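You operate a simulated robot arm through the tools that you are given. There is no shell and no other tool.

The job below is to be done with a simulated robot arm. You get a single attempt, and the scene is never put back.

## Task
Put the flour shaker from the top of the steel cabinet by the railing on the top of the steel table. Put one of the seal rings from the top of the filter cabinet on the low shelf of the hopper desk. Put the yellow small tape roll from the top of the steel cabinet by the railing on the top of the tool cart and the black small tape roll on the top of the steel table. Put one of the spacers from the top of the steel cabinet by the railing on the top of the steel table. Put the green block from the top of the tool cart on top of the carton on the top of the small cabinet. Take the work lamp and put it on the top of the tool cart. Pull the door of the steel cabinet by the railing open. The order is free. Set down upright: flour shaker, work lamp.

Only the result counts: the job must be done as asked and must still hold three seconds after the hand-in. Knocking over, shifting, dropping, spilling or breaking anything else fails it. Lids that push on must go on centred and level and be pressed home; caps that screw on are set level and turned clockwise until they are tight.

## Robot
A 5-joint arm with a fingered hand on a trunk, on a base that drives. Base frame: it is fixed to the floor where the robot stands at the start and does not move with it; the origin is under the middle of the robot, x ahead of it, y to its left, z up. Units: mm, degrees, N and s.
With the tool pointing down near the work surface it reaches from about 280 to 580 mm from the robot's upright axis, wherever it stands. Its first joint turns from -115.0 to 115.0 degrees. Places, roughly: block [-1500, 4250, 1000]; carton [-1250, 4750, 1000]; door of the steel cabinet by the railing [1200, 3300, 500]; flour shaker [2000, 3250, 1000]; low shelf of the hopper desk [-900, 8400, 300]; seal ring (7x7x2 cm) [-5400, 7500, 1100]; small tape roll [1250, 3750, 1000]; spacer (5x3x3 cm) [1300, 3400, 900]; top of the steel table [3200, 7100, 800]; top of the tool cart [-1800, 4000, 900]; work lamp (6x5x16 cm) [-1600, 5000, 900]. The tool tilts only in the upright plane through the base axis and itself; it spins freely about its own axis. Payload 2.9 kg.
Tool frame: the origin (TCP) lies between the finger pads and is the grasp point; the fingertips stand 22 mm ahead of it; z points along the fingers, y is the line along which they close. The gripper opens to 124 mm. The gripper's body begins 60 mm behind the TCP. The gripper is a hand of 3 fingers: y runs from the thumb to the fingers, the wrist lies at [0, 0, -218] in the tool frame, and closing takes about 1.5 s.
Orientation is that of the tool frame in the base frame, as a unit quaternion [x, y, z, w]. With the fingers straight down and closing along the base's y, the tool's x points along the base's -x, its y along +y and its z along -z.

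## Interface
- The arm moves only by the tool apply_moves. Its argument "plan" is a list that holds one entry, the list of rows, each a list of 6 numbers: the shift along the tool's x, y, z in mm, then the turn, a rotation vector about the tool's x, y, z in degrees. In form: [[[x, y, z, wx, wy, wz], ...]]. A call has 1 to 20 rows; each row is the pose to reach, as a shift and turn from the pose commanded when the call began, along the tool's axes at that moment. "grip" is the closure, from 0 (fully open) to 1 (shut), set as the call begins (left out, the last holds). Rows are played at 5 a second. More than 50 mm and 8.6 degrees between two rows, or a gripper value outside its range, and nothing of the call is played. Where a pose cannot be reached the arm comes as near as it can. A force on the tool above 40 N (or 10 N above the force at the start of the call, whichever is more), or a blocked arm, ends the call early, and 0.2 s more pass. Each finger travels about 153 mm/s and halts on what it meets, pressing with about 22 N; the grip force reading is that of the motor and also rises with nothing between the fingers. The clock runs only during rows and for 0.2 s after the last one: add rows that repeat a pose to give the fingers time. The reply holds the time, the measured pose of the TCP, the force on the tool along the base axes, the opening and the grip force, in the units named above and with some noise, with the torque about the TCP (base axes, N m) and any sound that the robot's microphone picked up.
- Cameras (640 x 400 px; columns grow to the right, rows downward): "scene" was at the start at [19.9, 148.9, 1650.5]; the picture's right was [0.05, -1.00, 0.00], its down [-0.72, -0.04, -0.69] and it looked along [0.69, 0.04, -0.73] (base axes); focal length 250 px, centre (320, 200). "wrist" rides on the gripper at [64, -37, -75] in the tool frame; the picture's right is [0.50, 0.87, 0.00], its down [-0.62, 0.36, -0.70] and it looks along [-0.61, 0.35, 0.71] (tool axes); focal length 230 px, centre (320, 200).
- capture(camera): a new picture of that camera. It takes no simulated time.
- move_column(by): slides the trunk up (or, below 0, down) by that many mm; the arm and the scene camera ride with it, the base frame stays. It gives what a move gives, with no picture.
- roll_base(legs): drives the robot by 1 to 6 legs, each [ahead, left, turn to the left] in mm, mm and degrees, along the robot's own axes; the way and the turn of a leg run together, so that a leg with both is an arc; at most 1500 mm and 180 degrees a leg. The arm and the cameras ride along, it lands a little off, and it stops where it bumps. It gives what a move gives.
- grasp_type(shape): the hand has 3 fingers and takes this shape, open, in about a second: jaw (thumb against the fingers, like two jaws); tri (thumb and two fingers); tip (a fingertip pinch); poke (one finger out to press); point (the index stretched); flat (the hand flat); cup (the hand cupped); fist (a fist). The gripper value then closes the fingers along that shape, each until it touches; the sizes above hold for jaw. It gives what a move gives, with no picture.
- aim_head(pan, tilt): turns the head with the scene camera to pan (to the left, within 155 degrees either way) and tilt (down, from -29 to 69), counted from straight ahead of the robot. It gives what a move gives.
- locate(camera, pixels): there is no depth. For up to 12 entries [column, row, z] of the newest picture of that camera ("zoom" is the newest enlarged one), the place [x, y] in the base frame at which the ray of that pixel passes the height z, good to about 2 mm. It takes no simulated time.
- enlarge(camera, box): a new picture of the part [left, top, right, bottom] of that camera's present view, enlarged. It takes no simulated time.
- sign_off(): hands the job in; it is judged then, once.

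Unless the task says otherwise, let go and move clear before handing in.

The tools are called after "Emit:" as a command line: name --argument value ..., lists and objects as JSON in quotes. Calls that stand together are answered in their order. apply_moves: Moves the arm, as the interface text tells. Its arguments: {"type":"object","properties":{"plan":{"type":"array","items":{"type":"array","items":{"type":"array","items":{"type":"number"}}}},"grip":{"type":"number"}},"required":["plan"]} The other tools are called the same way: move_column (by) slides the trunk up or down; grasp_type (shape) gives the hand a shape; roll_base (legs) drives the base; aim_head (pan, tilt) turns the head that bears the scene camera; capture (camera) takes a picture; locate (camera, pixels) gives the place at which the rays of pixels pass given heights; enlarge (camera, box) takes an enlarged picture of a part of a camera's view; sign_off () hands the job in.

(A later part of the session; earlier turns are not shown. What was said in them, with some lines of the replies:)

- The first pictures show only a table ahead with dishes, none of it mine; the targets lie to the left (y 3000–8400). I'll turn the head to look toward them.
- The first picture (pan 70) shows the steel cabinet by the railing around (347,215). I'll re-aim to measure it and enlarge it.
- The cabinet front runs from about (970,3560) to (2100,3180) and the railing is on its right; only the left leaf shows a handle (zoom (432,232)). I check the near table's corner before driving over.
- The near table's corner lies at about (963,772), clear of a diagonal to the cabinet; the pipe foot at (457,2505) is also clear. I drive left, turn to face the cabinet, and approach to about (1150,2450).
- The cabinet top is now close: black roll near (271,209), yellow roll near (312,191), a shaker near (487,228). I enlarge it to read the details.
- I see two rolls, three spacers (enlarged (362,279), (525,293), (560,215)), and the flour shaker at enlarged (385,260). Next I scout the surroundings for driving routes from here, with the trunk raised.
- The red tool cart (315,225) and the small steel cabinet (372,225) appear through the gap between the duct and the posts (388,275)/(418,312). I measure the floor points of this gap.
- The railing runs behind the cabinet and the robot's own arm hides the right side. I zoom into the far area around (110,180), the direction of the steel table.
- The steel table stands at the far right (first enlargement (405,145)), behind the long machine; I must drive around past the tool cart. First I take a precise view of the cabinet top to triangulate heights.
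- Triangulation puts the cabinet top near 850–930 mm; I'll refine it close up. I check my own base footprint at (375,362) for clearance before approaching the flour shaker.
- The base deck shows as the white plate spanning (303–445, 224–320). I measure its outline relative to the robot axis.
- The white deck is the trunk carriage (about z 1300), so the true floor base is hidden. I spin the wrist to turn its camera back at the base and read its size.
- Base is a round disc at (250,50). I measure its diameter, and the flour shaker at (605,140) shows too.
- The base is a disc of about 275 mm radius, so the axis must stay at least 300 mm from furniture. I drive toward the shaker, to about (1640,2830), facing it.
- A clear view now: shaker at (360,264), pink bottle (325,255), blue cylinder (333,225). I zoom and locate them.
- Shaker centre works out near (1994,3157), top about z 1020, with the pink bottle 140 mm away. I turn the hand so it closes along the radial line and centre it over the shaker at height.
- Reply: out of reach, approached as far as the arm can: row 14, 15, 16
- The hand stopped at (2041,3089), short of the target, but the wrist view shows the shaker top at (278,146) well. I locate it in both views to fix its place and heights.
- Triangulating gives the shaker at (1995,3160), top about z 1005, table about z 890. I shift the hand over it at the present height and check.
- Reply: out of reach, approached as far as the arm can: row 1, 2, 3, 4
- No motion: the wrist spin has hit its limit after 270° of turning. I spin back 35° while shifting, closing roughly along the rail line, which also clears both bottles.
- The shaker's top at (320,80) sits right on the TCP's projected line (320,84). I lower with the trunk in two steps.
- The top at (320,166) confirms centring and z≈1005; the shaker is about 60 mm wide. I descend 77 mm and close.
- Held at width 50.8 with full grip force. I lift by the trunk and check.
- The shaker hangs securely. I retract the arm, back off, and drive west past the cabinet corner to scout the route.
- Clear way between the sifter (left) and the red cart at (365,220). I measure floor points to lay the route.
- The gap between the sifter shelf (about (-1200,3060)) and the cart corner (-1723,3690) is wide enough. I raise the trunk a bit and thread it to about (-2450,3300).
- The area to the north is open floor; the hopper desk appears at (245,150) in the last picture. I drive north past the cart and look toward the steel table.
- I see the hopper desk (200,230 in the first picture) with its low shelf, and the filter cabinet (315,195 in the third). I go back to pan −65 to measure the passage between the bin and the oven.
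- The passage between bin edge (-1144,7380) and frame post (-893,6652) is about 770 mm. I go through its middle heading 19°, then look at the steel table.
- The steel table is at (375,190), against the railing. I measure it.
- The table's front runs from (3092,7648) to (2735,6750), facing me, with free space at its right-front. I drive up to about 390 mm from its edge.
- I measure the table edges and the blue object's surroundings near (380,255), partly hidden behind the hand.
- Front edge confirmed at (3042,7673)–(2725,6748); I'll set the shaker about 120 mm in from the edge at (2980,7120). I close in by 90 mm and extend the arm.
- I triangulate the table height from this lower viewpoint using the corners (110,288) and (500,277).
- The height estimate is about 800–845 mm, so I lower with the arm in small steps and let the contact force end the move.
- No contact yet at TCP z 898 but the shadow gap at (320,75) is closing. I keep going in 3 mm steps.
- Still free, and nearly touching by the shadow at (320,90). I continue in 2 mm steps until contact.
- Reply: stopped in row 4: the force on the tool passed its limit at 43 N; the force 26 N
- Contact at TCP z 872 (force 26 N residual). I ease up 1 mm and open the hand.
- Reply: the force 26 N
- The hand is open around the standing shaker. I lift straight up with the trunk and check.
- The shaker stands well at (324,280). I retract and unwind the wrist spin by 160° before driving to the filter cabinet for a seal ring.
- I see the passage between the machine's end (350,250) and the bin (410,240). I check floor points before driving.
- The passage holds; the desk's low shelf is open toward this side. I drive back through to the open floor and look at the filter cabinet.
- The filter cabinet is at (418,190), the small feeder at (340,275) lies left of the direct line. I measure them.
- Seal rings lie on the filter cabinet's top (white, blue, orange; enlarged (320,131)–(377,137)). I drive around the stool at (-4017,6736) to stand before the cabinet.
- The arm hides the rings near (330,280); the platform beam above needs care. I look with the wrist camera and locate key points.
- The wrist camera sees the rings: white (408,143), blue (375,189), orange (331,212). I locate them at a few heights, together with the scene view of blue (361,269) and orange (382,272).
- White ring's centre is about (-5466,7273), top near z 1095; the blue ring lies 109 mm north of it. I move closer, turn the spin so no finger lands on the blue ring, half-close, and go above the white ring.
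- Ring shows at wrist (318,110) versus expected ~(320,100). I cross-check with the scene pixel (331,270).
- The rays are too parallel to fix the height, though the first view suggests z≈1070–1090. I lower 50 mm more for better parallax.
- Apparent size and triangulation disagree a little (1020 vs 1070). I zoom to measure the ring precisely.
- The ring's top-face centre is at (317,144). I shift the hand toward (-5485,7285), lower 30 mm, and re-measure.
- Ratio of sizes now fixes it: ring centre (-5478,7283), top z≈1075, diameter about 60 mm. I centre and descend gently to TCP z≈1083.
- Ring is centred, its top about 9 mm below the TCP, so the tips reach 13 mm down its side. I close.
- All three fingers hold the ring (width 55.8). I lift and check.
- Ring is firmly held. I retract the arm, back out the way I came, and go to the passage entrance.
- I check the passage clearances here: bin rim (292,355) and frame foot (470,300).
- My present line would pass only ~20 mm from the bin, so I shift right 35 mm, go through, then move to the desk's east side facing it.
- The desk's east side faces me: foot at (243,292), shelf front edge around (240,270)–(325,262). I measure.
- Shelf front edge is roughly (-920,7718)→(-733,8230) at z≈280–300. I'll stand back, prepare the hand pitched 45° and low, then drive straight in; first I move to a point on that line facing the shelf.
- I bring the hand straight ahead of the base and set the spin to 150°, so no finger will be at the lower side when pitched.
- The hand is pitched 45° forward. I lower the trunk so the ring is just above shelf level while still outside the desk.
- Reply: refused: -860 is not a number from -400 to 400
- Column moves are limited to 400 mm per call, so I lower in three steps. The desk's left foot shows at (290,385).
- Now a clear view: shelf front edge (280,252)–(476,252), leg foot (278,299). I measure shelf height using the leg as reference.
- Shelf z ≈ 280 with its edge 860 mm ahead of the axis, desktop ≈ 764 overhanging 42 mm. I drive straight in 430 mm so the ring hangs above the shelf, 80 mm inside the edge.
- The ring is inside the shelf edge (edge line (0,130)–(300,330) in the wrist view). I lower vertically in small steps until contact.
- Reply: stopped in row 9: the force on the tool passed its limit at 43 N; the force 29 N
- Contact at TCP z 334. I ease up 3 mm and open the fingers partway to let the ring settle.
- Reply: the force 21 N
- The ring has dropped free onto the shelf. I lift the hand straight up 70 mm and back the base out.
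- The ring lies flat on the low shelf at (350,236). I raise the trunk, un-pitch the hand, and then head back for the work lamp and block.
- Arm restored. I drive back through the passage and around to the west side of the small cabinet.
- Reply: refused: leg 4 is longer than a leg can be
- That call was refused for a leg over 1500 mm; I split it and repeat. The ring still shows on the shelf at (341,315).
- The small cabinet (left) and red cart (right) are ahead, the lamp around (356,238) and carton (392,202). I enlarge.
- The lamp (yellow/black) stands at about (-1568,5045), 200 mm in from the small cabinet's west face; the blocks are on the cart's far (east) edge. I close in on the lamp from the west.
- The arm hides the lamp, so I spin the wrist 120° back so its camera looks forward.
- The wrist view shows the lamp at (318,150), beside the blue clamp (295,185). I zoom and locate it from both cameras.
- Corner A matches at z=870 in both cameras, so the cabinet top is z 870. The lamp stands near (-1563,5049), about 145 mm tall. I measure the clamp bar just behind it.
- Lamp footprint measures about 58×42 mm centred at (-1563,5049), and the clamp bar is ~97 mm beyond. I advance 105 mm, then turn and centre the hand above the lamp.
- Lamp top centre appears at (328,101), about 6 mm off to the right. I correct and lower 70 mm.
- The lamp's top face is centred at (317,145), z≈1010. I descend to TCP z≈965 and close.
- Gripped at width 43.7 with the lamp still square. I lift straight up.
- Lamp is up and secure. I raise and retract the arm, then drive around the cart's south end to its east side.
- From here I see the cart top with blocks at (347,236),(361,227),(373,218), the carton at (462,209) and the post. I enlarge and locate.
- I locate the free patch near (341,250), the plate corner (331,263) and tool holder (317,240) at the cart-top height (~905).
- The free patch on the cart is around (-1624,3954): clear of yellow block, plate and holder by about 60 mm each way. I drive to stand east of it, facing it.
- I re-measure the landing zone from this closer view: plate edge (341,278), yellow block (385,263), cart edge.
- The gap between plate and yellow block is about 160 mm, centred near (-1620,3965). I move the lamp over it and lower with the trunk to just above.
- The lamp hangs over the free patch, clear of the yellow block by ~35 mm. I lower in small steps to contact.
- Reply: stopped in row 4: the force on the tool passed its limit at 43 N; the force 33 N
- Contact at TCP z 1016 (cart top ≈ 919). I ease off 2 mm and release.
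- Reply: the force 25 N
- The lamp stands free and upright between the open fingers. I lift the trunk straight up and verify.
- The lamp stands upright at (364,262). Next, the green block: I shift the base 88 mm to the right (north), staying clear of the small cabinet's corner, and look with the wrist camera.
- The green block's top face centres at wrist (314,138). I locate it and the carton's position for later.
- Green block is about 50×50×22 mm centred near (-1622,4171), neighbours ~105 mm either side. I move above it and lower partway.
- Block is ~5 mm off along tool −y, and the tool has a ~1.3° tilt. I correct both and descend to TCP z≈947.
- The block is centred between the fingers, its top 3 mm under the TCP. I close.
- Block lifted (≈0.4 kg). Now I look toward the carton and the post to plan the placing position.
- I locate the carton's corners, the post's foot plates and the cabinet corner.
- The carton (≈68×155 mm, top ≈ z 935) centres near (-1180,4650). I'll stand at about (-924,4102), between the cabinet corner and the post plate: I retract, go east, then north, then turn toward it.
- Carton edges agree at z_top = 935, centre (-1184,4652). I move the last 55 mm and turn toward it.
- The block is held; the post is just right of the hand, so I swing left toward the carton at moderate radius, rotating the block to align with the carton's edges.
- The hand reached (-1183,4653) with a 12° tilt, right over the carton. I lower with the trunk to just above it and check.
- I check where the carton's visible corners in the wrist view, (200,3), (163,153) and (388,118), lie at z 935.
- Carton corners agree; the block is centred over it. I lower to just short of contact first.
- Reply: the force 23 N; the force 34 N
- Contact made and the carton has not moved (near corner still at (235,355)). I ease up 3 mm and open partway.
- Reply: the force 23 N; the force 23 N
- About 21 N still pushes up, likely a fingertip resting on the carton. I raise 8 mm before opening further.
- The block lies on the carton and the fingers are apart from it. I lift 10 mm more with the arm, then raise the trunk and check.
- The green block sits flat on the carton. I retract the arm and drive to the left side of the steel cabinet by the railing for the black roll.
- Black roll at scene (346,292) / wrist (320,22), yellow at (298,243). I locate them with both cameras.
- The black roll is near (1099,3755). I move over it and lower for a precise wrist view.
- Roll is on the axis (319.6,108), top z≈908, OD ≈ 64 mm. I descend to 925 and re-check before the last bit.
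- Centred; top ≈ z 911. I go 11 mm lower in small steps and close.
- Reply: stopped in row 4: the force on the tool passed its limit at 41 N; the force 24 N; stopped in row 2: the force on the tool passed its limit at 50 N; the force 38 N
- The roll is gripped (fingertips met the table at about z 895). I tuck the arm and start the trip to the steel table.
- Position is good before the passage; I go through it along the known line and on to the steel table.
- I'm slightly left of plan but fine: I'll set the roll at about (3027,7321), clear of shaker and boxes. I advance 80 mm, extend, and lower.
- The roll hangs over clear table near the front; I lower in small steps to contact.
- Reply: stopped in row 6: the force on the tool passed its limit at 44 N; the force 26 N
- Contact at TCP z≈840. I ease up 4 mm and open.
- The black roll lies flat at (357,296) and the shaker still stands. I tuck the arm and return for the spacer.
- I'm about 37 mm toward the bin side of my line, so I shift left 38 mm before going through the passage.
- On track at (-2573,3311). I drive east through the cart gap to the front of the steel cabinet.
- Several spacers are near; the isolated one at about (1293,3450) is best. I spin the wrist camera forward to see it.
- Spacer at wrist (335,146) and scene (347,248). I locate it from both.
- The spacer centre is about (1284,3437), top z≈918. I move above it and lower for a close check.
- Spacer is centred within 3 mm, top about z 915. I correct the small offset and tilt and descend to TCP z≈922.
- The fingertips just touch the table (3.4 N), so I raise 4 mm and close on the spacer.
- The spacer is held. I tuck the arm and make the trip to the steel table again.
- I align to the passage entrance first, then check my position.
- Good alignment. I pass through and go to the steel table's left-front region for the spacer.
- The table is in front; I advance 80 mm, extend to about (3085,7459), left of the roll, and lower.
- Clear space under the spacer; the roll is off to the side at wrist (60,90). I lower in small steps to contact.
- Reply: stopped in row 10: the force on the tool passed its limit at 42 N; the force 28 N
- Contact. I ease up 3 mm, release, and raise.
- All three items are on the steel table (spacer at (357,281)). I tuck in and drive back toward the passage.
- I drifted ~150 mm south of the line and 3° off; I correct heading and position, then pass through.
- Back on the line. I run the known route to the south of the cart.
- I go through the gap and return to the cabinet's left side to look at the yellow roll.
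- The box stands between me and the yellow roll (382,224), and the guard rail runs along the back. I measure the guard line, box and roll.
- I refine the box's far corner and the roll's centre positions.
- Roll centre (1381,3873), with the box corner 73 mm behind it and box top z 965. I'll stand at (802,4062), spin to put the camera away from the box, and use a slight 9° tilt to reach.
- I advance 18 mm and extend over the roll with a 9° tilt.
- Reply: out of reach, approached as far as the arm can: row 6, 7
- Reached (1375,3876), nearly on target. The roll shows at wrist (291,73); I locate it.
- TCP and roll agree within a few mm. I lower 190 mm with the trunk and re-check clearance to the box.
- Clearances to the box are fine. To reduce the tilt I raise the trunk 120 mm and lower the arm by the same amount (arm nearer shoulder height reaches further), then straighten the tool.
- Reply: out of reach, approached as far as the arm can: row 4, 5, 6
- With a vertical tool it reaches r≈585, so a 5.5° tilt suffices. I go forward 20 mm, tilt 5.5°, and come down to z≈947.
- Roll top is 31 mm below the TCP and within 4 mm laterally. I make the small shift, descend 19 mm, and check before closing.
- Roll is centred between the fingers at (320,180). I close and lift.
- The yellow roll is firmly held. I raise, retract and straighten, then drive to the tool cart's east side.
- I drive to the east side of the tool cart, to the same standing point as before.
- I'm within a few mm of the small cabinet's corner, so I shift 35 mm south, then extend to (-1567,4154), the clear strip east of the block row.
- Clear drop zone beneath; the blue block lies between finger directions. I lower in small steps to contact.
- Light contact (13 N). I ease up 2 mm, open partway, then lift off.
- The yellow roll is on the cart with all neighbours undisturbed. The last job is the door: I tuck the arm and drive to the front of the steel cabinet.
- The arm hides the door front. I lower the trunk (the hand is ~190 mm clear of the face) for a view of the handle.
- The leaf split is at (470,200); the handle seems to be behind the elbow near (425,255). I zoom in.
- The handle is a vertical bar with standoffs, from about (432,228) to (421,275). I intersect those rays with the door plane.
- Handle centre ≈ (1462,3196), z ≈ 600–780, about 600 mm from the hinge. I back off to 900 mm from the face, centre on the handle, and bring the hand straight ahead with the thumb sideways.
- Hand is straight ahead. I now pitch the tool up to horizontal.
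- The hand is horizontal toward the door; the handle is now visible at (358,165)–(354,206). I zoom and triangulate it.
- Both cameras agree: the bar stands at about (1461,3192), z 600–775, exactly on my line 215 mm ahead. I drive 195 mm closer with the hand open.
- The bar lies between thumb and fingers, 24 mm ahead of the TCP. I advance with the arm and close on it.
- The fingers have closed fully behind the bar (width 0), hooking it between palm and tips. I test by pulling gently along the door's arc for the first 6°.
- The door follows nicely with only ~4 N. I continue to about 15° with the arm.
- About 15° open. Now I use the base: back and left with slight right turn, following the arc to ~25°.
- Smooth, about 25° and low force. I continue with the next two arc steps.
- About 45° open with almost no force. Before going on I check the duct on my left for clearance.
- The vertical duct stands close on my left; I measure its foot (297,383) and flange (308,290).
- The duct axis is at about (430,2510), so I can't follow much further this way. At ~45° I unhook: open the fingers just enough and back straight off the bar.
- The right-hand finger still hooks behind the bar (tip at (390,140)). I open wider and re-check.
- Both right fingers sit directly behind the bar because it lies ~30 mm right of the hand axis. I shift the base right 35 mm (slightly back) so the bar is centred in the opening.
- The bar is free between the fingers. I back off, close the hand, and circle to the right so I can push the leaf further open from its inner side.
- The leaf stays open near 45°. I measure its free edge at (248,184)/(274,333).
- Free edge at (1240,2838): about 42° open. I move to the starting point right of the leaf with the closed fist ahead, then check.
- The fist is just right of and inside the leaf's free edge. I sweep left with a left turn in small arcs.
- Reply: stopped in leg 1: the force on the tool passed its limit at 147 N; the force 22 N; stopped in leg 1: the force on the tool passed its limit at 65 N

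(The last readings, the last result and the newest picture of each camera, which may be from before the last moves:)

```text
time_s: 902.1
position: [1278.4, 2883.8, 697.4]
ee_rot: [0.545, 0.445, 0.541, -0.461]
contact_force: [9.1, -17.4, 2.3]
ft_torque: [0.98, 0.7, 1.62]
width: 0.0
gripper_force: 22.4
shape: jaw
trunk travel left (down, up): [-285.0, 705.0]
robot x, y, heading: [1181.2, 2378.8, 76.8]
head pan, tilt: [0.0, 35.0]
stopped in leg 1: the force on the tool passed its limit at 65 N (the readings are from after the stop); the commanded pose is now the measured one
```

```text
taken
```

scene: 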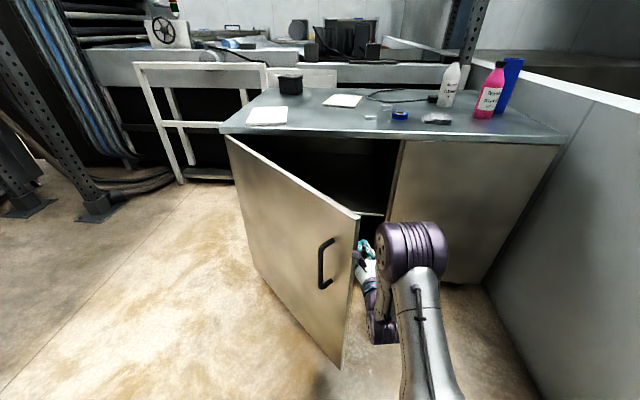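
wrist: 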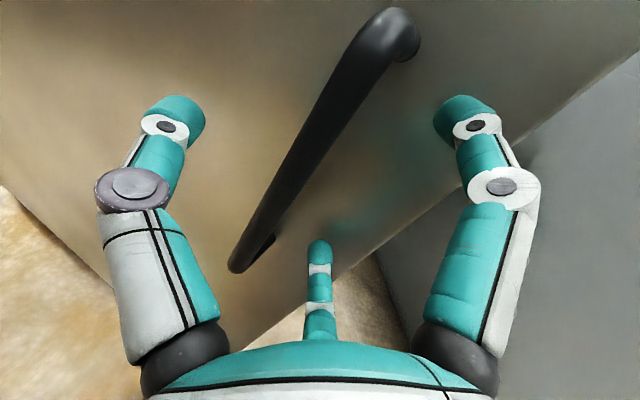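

The wrist camera, sticking out on the left, caught the leaf's edge. I move off to the right and spin the hand 180° so the camera is on the right/lower side.

Emit:
roll_base --legs '[[-20, -90, 0]]'

Emit:
apply_moves --plan '[[[0, 0, 0, 0, 0, -8.2], [0, 0, 0, 0, 0, -16.4], [0, 0, 0, 0, 0, -24.6], [0, 0, 0, 0, 0, -32.8], [0, 0, 0, 0, 0, -41], [0, 0, 0, 0, 0, -49.2], [0, 0, 0, 0, 0, -57.4], [0, 0, 0, 0, 0, -65.6], [0, 0, 0, 0, 0, -73.8], [0, 0, 0, 0, 0, -82], [0, 0, 0, 0, 0, -90]]]'

Emit:
apply_moves --plan '[[[0, 0, 0, 0, 0, -8.2], [0, 0, 0, 0, 0, -16.4], [0, 0, 0, 0, 0, -24.6], [0, 0, 0, 0, 0, -32.8], [0, 0, 0, 0, 0, -41], [0, 0, 0, 0, 0, -49.2], [0, 0, 0, 0, 0, -57.4], [0, 0, 0, 0, 0, -65.6], [0, 0, 0, 0, 0, -73.8], [0, 0, 0, 0, 0, -82], [0, 0, 0, 0, 0, -90]]]'

Emit:
capture --camera "scene"

Emit:
capture --camera "wrist"

```text
time_s: 903.2
position: [1359.4, 2846.3, 696.6]
ee_rot: [0.546, 0.447, 0.541, -0.458]
contact_force: [-0.7, 0.3, 0.8]
ft_torque: [0.0, -0.03, -0.03]
width: 0.0
gripper_force: 22.3
shape: jaw
trunk travel left (down, up): [-285.0, 705.0]
robot x, y, heading: [1263.5, 2334.3, 76.5]
head pan, tilt: [0.0, 35.0]
```

```text
time_s: 905.6
position: [1359.0, 2846.0, 697.4]
ee_rot: [0.068, 0.702, 0.706, 0.059]
contact_force: [-0.5, 0.8, 0.0]
ft_torque: [-0.01, -0.01, -0.03]
width: 0.1
gripper_force: 21.8
shape: jaw
trunk travel left (down, up): [-285.0, 705.0]
robot x, y, heading: [1260.5, 2334.7, 76.7]
head pan, tilt: [0.0, 35.0]
```

```text
time_s: 908.0
position: [1359.4, 2848.4, 695.5]
ee_rot: [-0.447, 0.545, 0.457, 0.542]
contact_force: [-0.7, 0.6, 0.7]
ft_torque: [-0.02, -0.01, 0.01]
width: 0.4
gripper_force: 21.8
shape: jaw
trunk travel left (down, up): [-285.0, 705.0]
robot x, y, heading: [1263.0, 2339.9, 77.0]
head pan, tilt: [0.0, 35.0]
```

```text
taken
```

scene: 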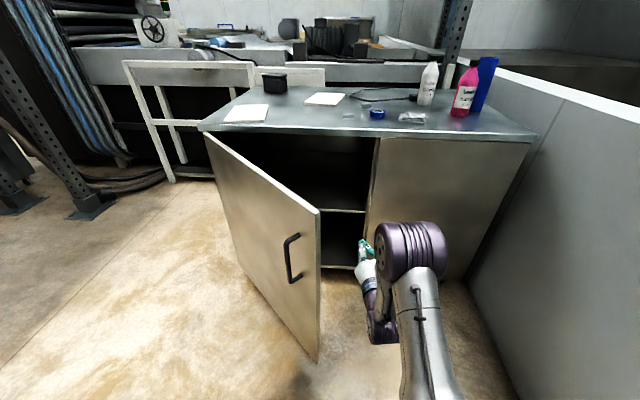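

```text
taken
```

wrist: 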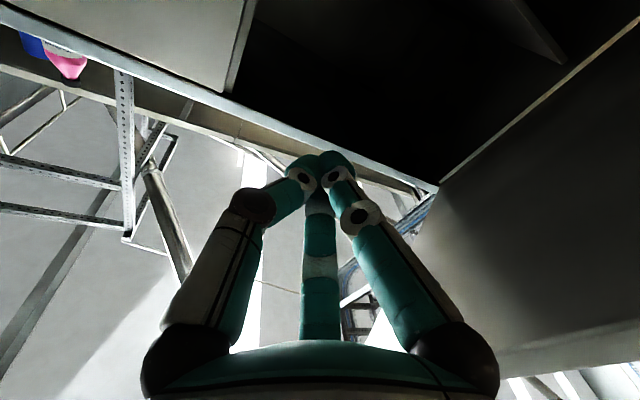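

The camera now points away from the leaf. I move forward 45 mm for more overlap and sweep left in smaller arcs.

Emit:
roll_base --legs '[[45, 0, 0], [3.3, 56.6, 3.85]]'

Emit:
roll_base --legs '[[3.3, 56.6, 3.85]]'

Emit:
capture --camera "scene"

```text
time_s: 909.5
position: [1281.7, 2909.4, 697.8]
ee_rot: [-0.465, 0.53, 0.477, 0.525]
contact_force: [-0.1, 0.1, 1.6]
ft_torque: [-0.01, -0.01, 0.02]
width: 0.0
gripper_force: 22.4
shape: jaw
trunk travel left (down, up): [-285.0, 705.0]
robot x, y, heading: [1223.7, 2396.3, 80.8]
head pan, tilt: [0.0, 35.0]
```

```text
time_s: 910.4
position: [1218.3, 2911.4, 699.6]
ee_rot: [-0.475, 0.52, 0.489, 0.515]
contact_force: [13.7, -29.9, 20.2]
ft_torque: [-2.25, 0.7, 2.64]
width: 0.0
gripper_force: 22.3
shape: jaw
trunk travel left (down, up): [-285.0, 705.0]
robot x, y, heading: [1177.6, 2403.4, 83.6]
head pan, tilt: [0.0, 35.0]
stopped in leg 1: the force on the tool passed its limit at 142 N (the readings are from after the stop); the commanded pose is now the measured one
```

```text
taken
```

scene: 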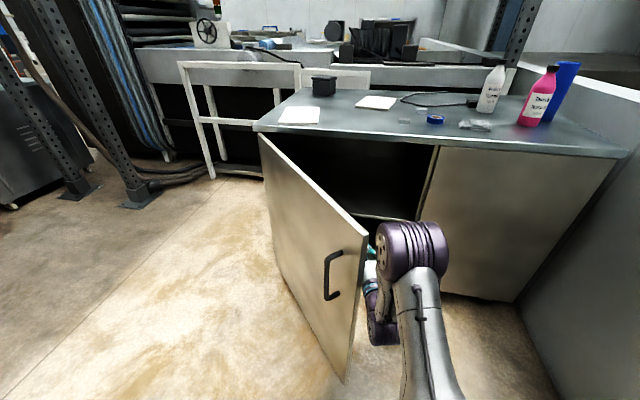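

The edge jams by friction because I push across it; the push must follow the leaf's tangent (left and back). I step along that arc without rotating.

Emit:
roll_base --legs '[[-48.7, 87.4, 0]]'

Emit:
capture --camera "scene"

```text
time_s: 911.6
position: [1122.7, 2876.1, 697.6]
ee_rot: [-0.477, 0.52, 0.488, 0.513]
contact_force: [2.5, -9.9, 5.2]
ft_torque: [-0.52, 0.15, 0.67]
width: 0.1
gripper_force: 22.4
shape: jaw
trunk travel left (down, up): [-285.0, 705.0]
robot x, y, heading: [1080.2, 2366.3, 83.2]
head pan, tilt: [0.0, 35.0]
```

```text
taken
```

scene: 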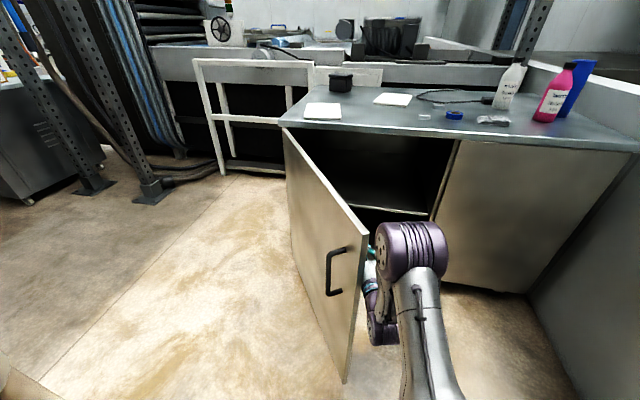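

The leaf swings with the hand now, force dropping to ~10 N. I continue along the arc.

Emit:
roll_base --legs '[[-34.1, 93.6, 0]]'

Emit:
roll_base --legs '[[-19, 97.7, 0]]'

Emit:
capture --camera "scene"

```text
time_s: 912.7
position: [1024.6, 2856.2, 696.2]
ee_rot: [-0.478, 0.52, 0.489, 0.512]
contact_force: [0.4, 0.6, -0.5]
ft_torque: [0.01, 0.01, 0.01]
width: 0.0
gripper_force: 22.5
shape: jaw
trunk travel left (down, up): [-285.0, 705.0]
robot x, y, heading: [988.2, 2341.1, 83.7]
head pan, tilt: [0.0, 35.0]
```

```text
time_s: 913.9
position: [925.2, 2847.9, 694.6]
ee_rot: [-0.479, 0.52, 0.487, 0.513]
contact_force: [-0.4, 0.5, 0.1]
ft_torque: [-0.01, -0.02, 0.0]
width: 0.0
gripper_force: 21.7
shape: jaw
trunk travel left (down, up): [-285.0, 705.0]
robot x, y, heading: [889.2, 2333.9, 83.6]
head pan, tilt: [0.0, 35.0]
```

```text
taken
```

scene: 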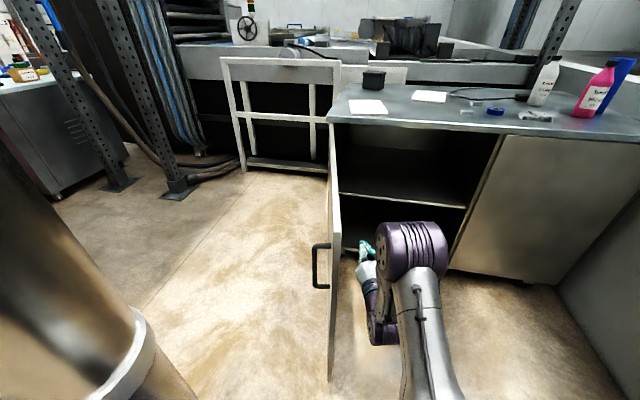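

The leaf has swung well open past my hand (zero force). I measure its angle from the free edge at (331,380) and the top corner.

Emit:
locate --camera "scene" --pixels '[[331, 381, 110], [340, 243, 865], [330, 127, 865]]'

Emit:
enlarge --camera "scene" --box '[290, 100, 450, 260]'

```text
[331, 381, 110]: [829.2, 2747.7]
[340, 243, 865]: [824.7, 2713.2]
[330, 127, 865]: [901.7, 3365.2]
```

```text
2.50 times, centred on (370, 180) of scene
```

zoom: 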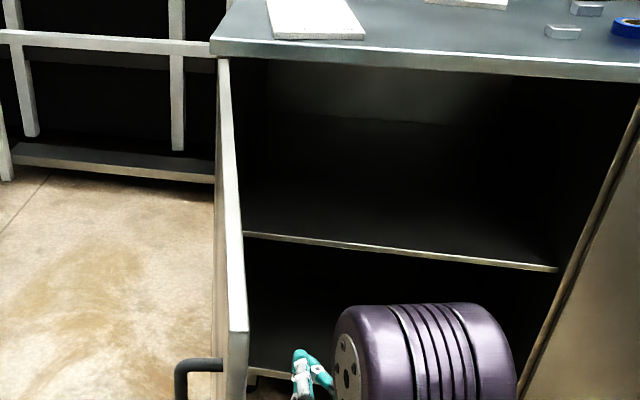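

The leaf stands about 79° open and at rest. I move the hand away to the right and verify it stays.

Emit:
roll_base --legs '[[0, -200, 0], [-300, -100, 0]]'

Emit:
capture --camera "scene"

Emit:
aim_head --pan 10 --tilt 35

Emit:
capture --camera "scene"

```text
time_s: 917.2
position: [1188.3, 2510.1, 695.4]
ee_rot: [-0.48, 0.519, 0.489, 0.511]
contact_force: [-0.6, -0.1, -1.2]
ft_torque: [-0.06, -0.01, -0.01]
width: 0.1
gripper_force: 22.0
shape: jaw
trunk travel left (down, up): [-285.0, 705.0]
robot x, y, heading: [1152.6, 1997.5, 83.5]
head pan, tilt: [0.0, 35.0]
```

```text
taken
```

scene: 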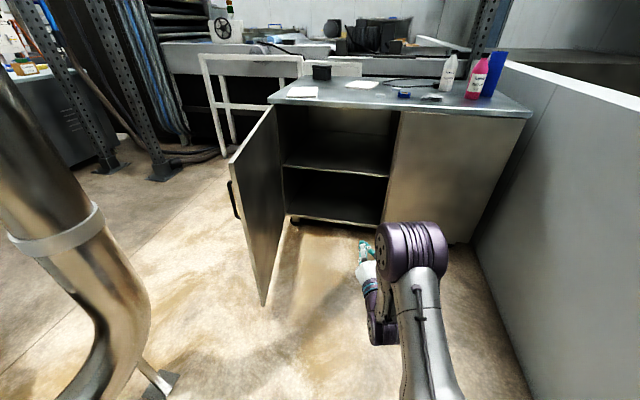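

```text
time_s: 917.9
position: [1188.2, 2512.1, 695.5]
ee_rot: [-0.479, 0.519, 0.49, 0.51]
contact_force: [-0.1, 0.7, -0.2]
ft_torque: [-0.01, 0.01, 0.03]
width: 0.0
gripper_force: 22.0
shape: jaw
trunk travel left (down, up): [-285.0, 705.0]
robot x, y, heading: [1156.4, 1998.3, 83.7]
head pan, tilt: [10.0, 35.0]
```

```text
taken
```

scene: 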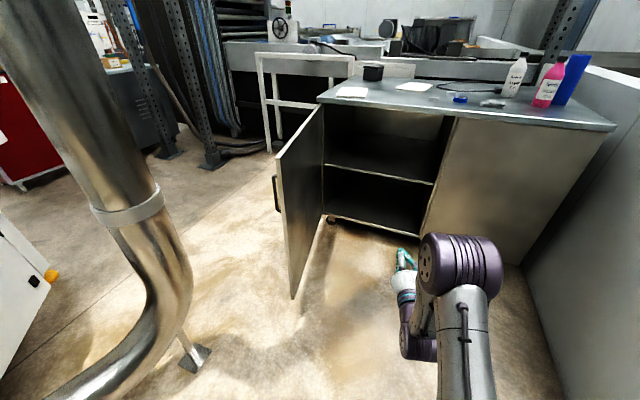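

The leaf stays open at about 80°, and bottles on top still stand. One last zoom over the cabinet top before handing in.

Emit:
enlarge --camera "scene" --box '[260, 40, 620, 240]'

```text
1.78 times, centred on (440, 140) of scene
```

zoom: 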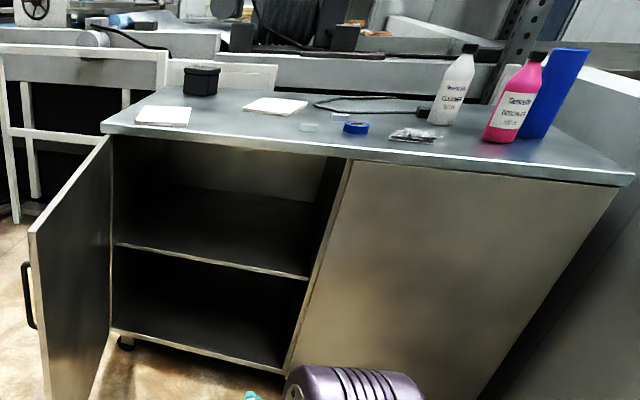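

Everything on the cabinet is in place, its door stands open, and the hand is clear and empty. All parts of the job are done, so I hand it in.

Emit:
sign_off

```text
The job is handed in.
```

All the items are placed and the cabinet door is open, and I've handed the job in. I haven't seen a verdict from the judge.

- **Flour shaker:** it stands upright on the steel table.
- **Black tape roll and spacer:** both are on the steel table, beside the shaker.
- **Seal ring:** I took the white one, and it lies flat on the low shelf of the hopper desk.
- **Yellow tape roll:** it is on top of the tool cart, on the strip between the blocks and the east edge.
- **Work lamp:** it stands upright on the tool cart, between the motor plate and the yellow block.
- **Green block:** it sits flat on the carton on the small cabinet.
- **Cabinet door:** the left door (the one with the handle) of the steel cabinet by the railing is open about 79° and stayed there after I let go.

**Door contact:** while I pushed the door further open, the hand jammed against its edge three times, with force spikes up to 147 N. The door moved freely afterwards, and the last picture shows the bottles and other items on the cabinet still in place.

I checked each placement by camera when I made it. I did not go back at the end to look again at the steel table, the tool cart, the carton or the hopper desk.
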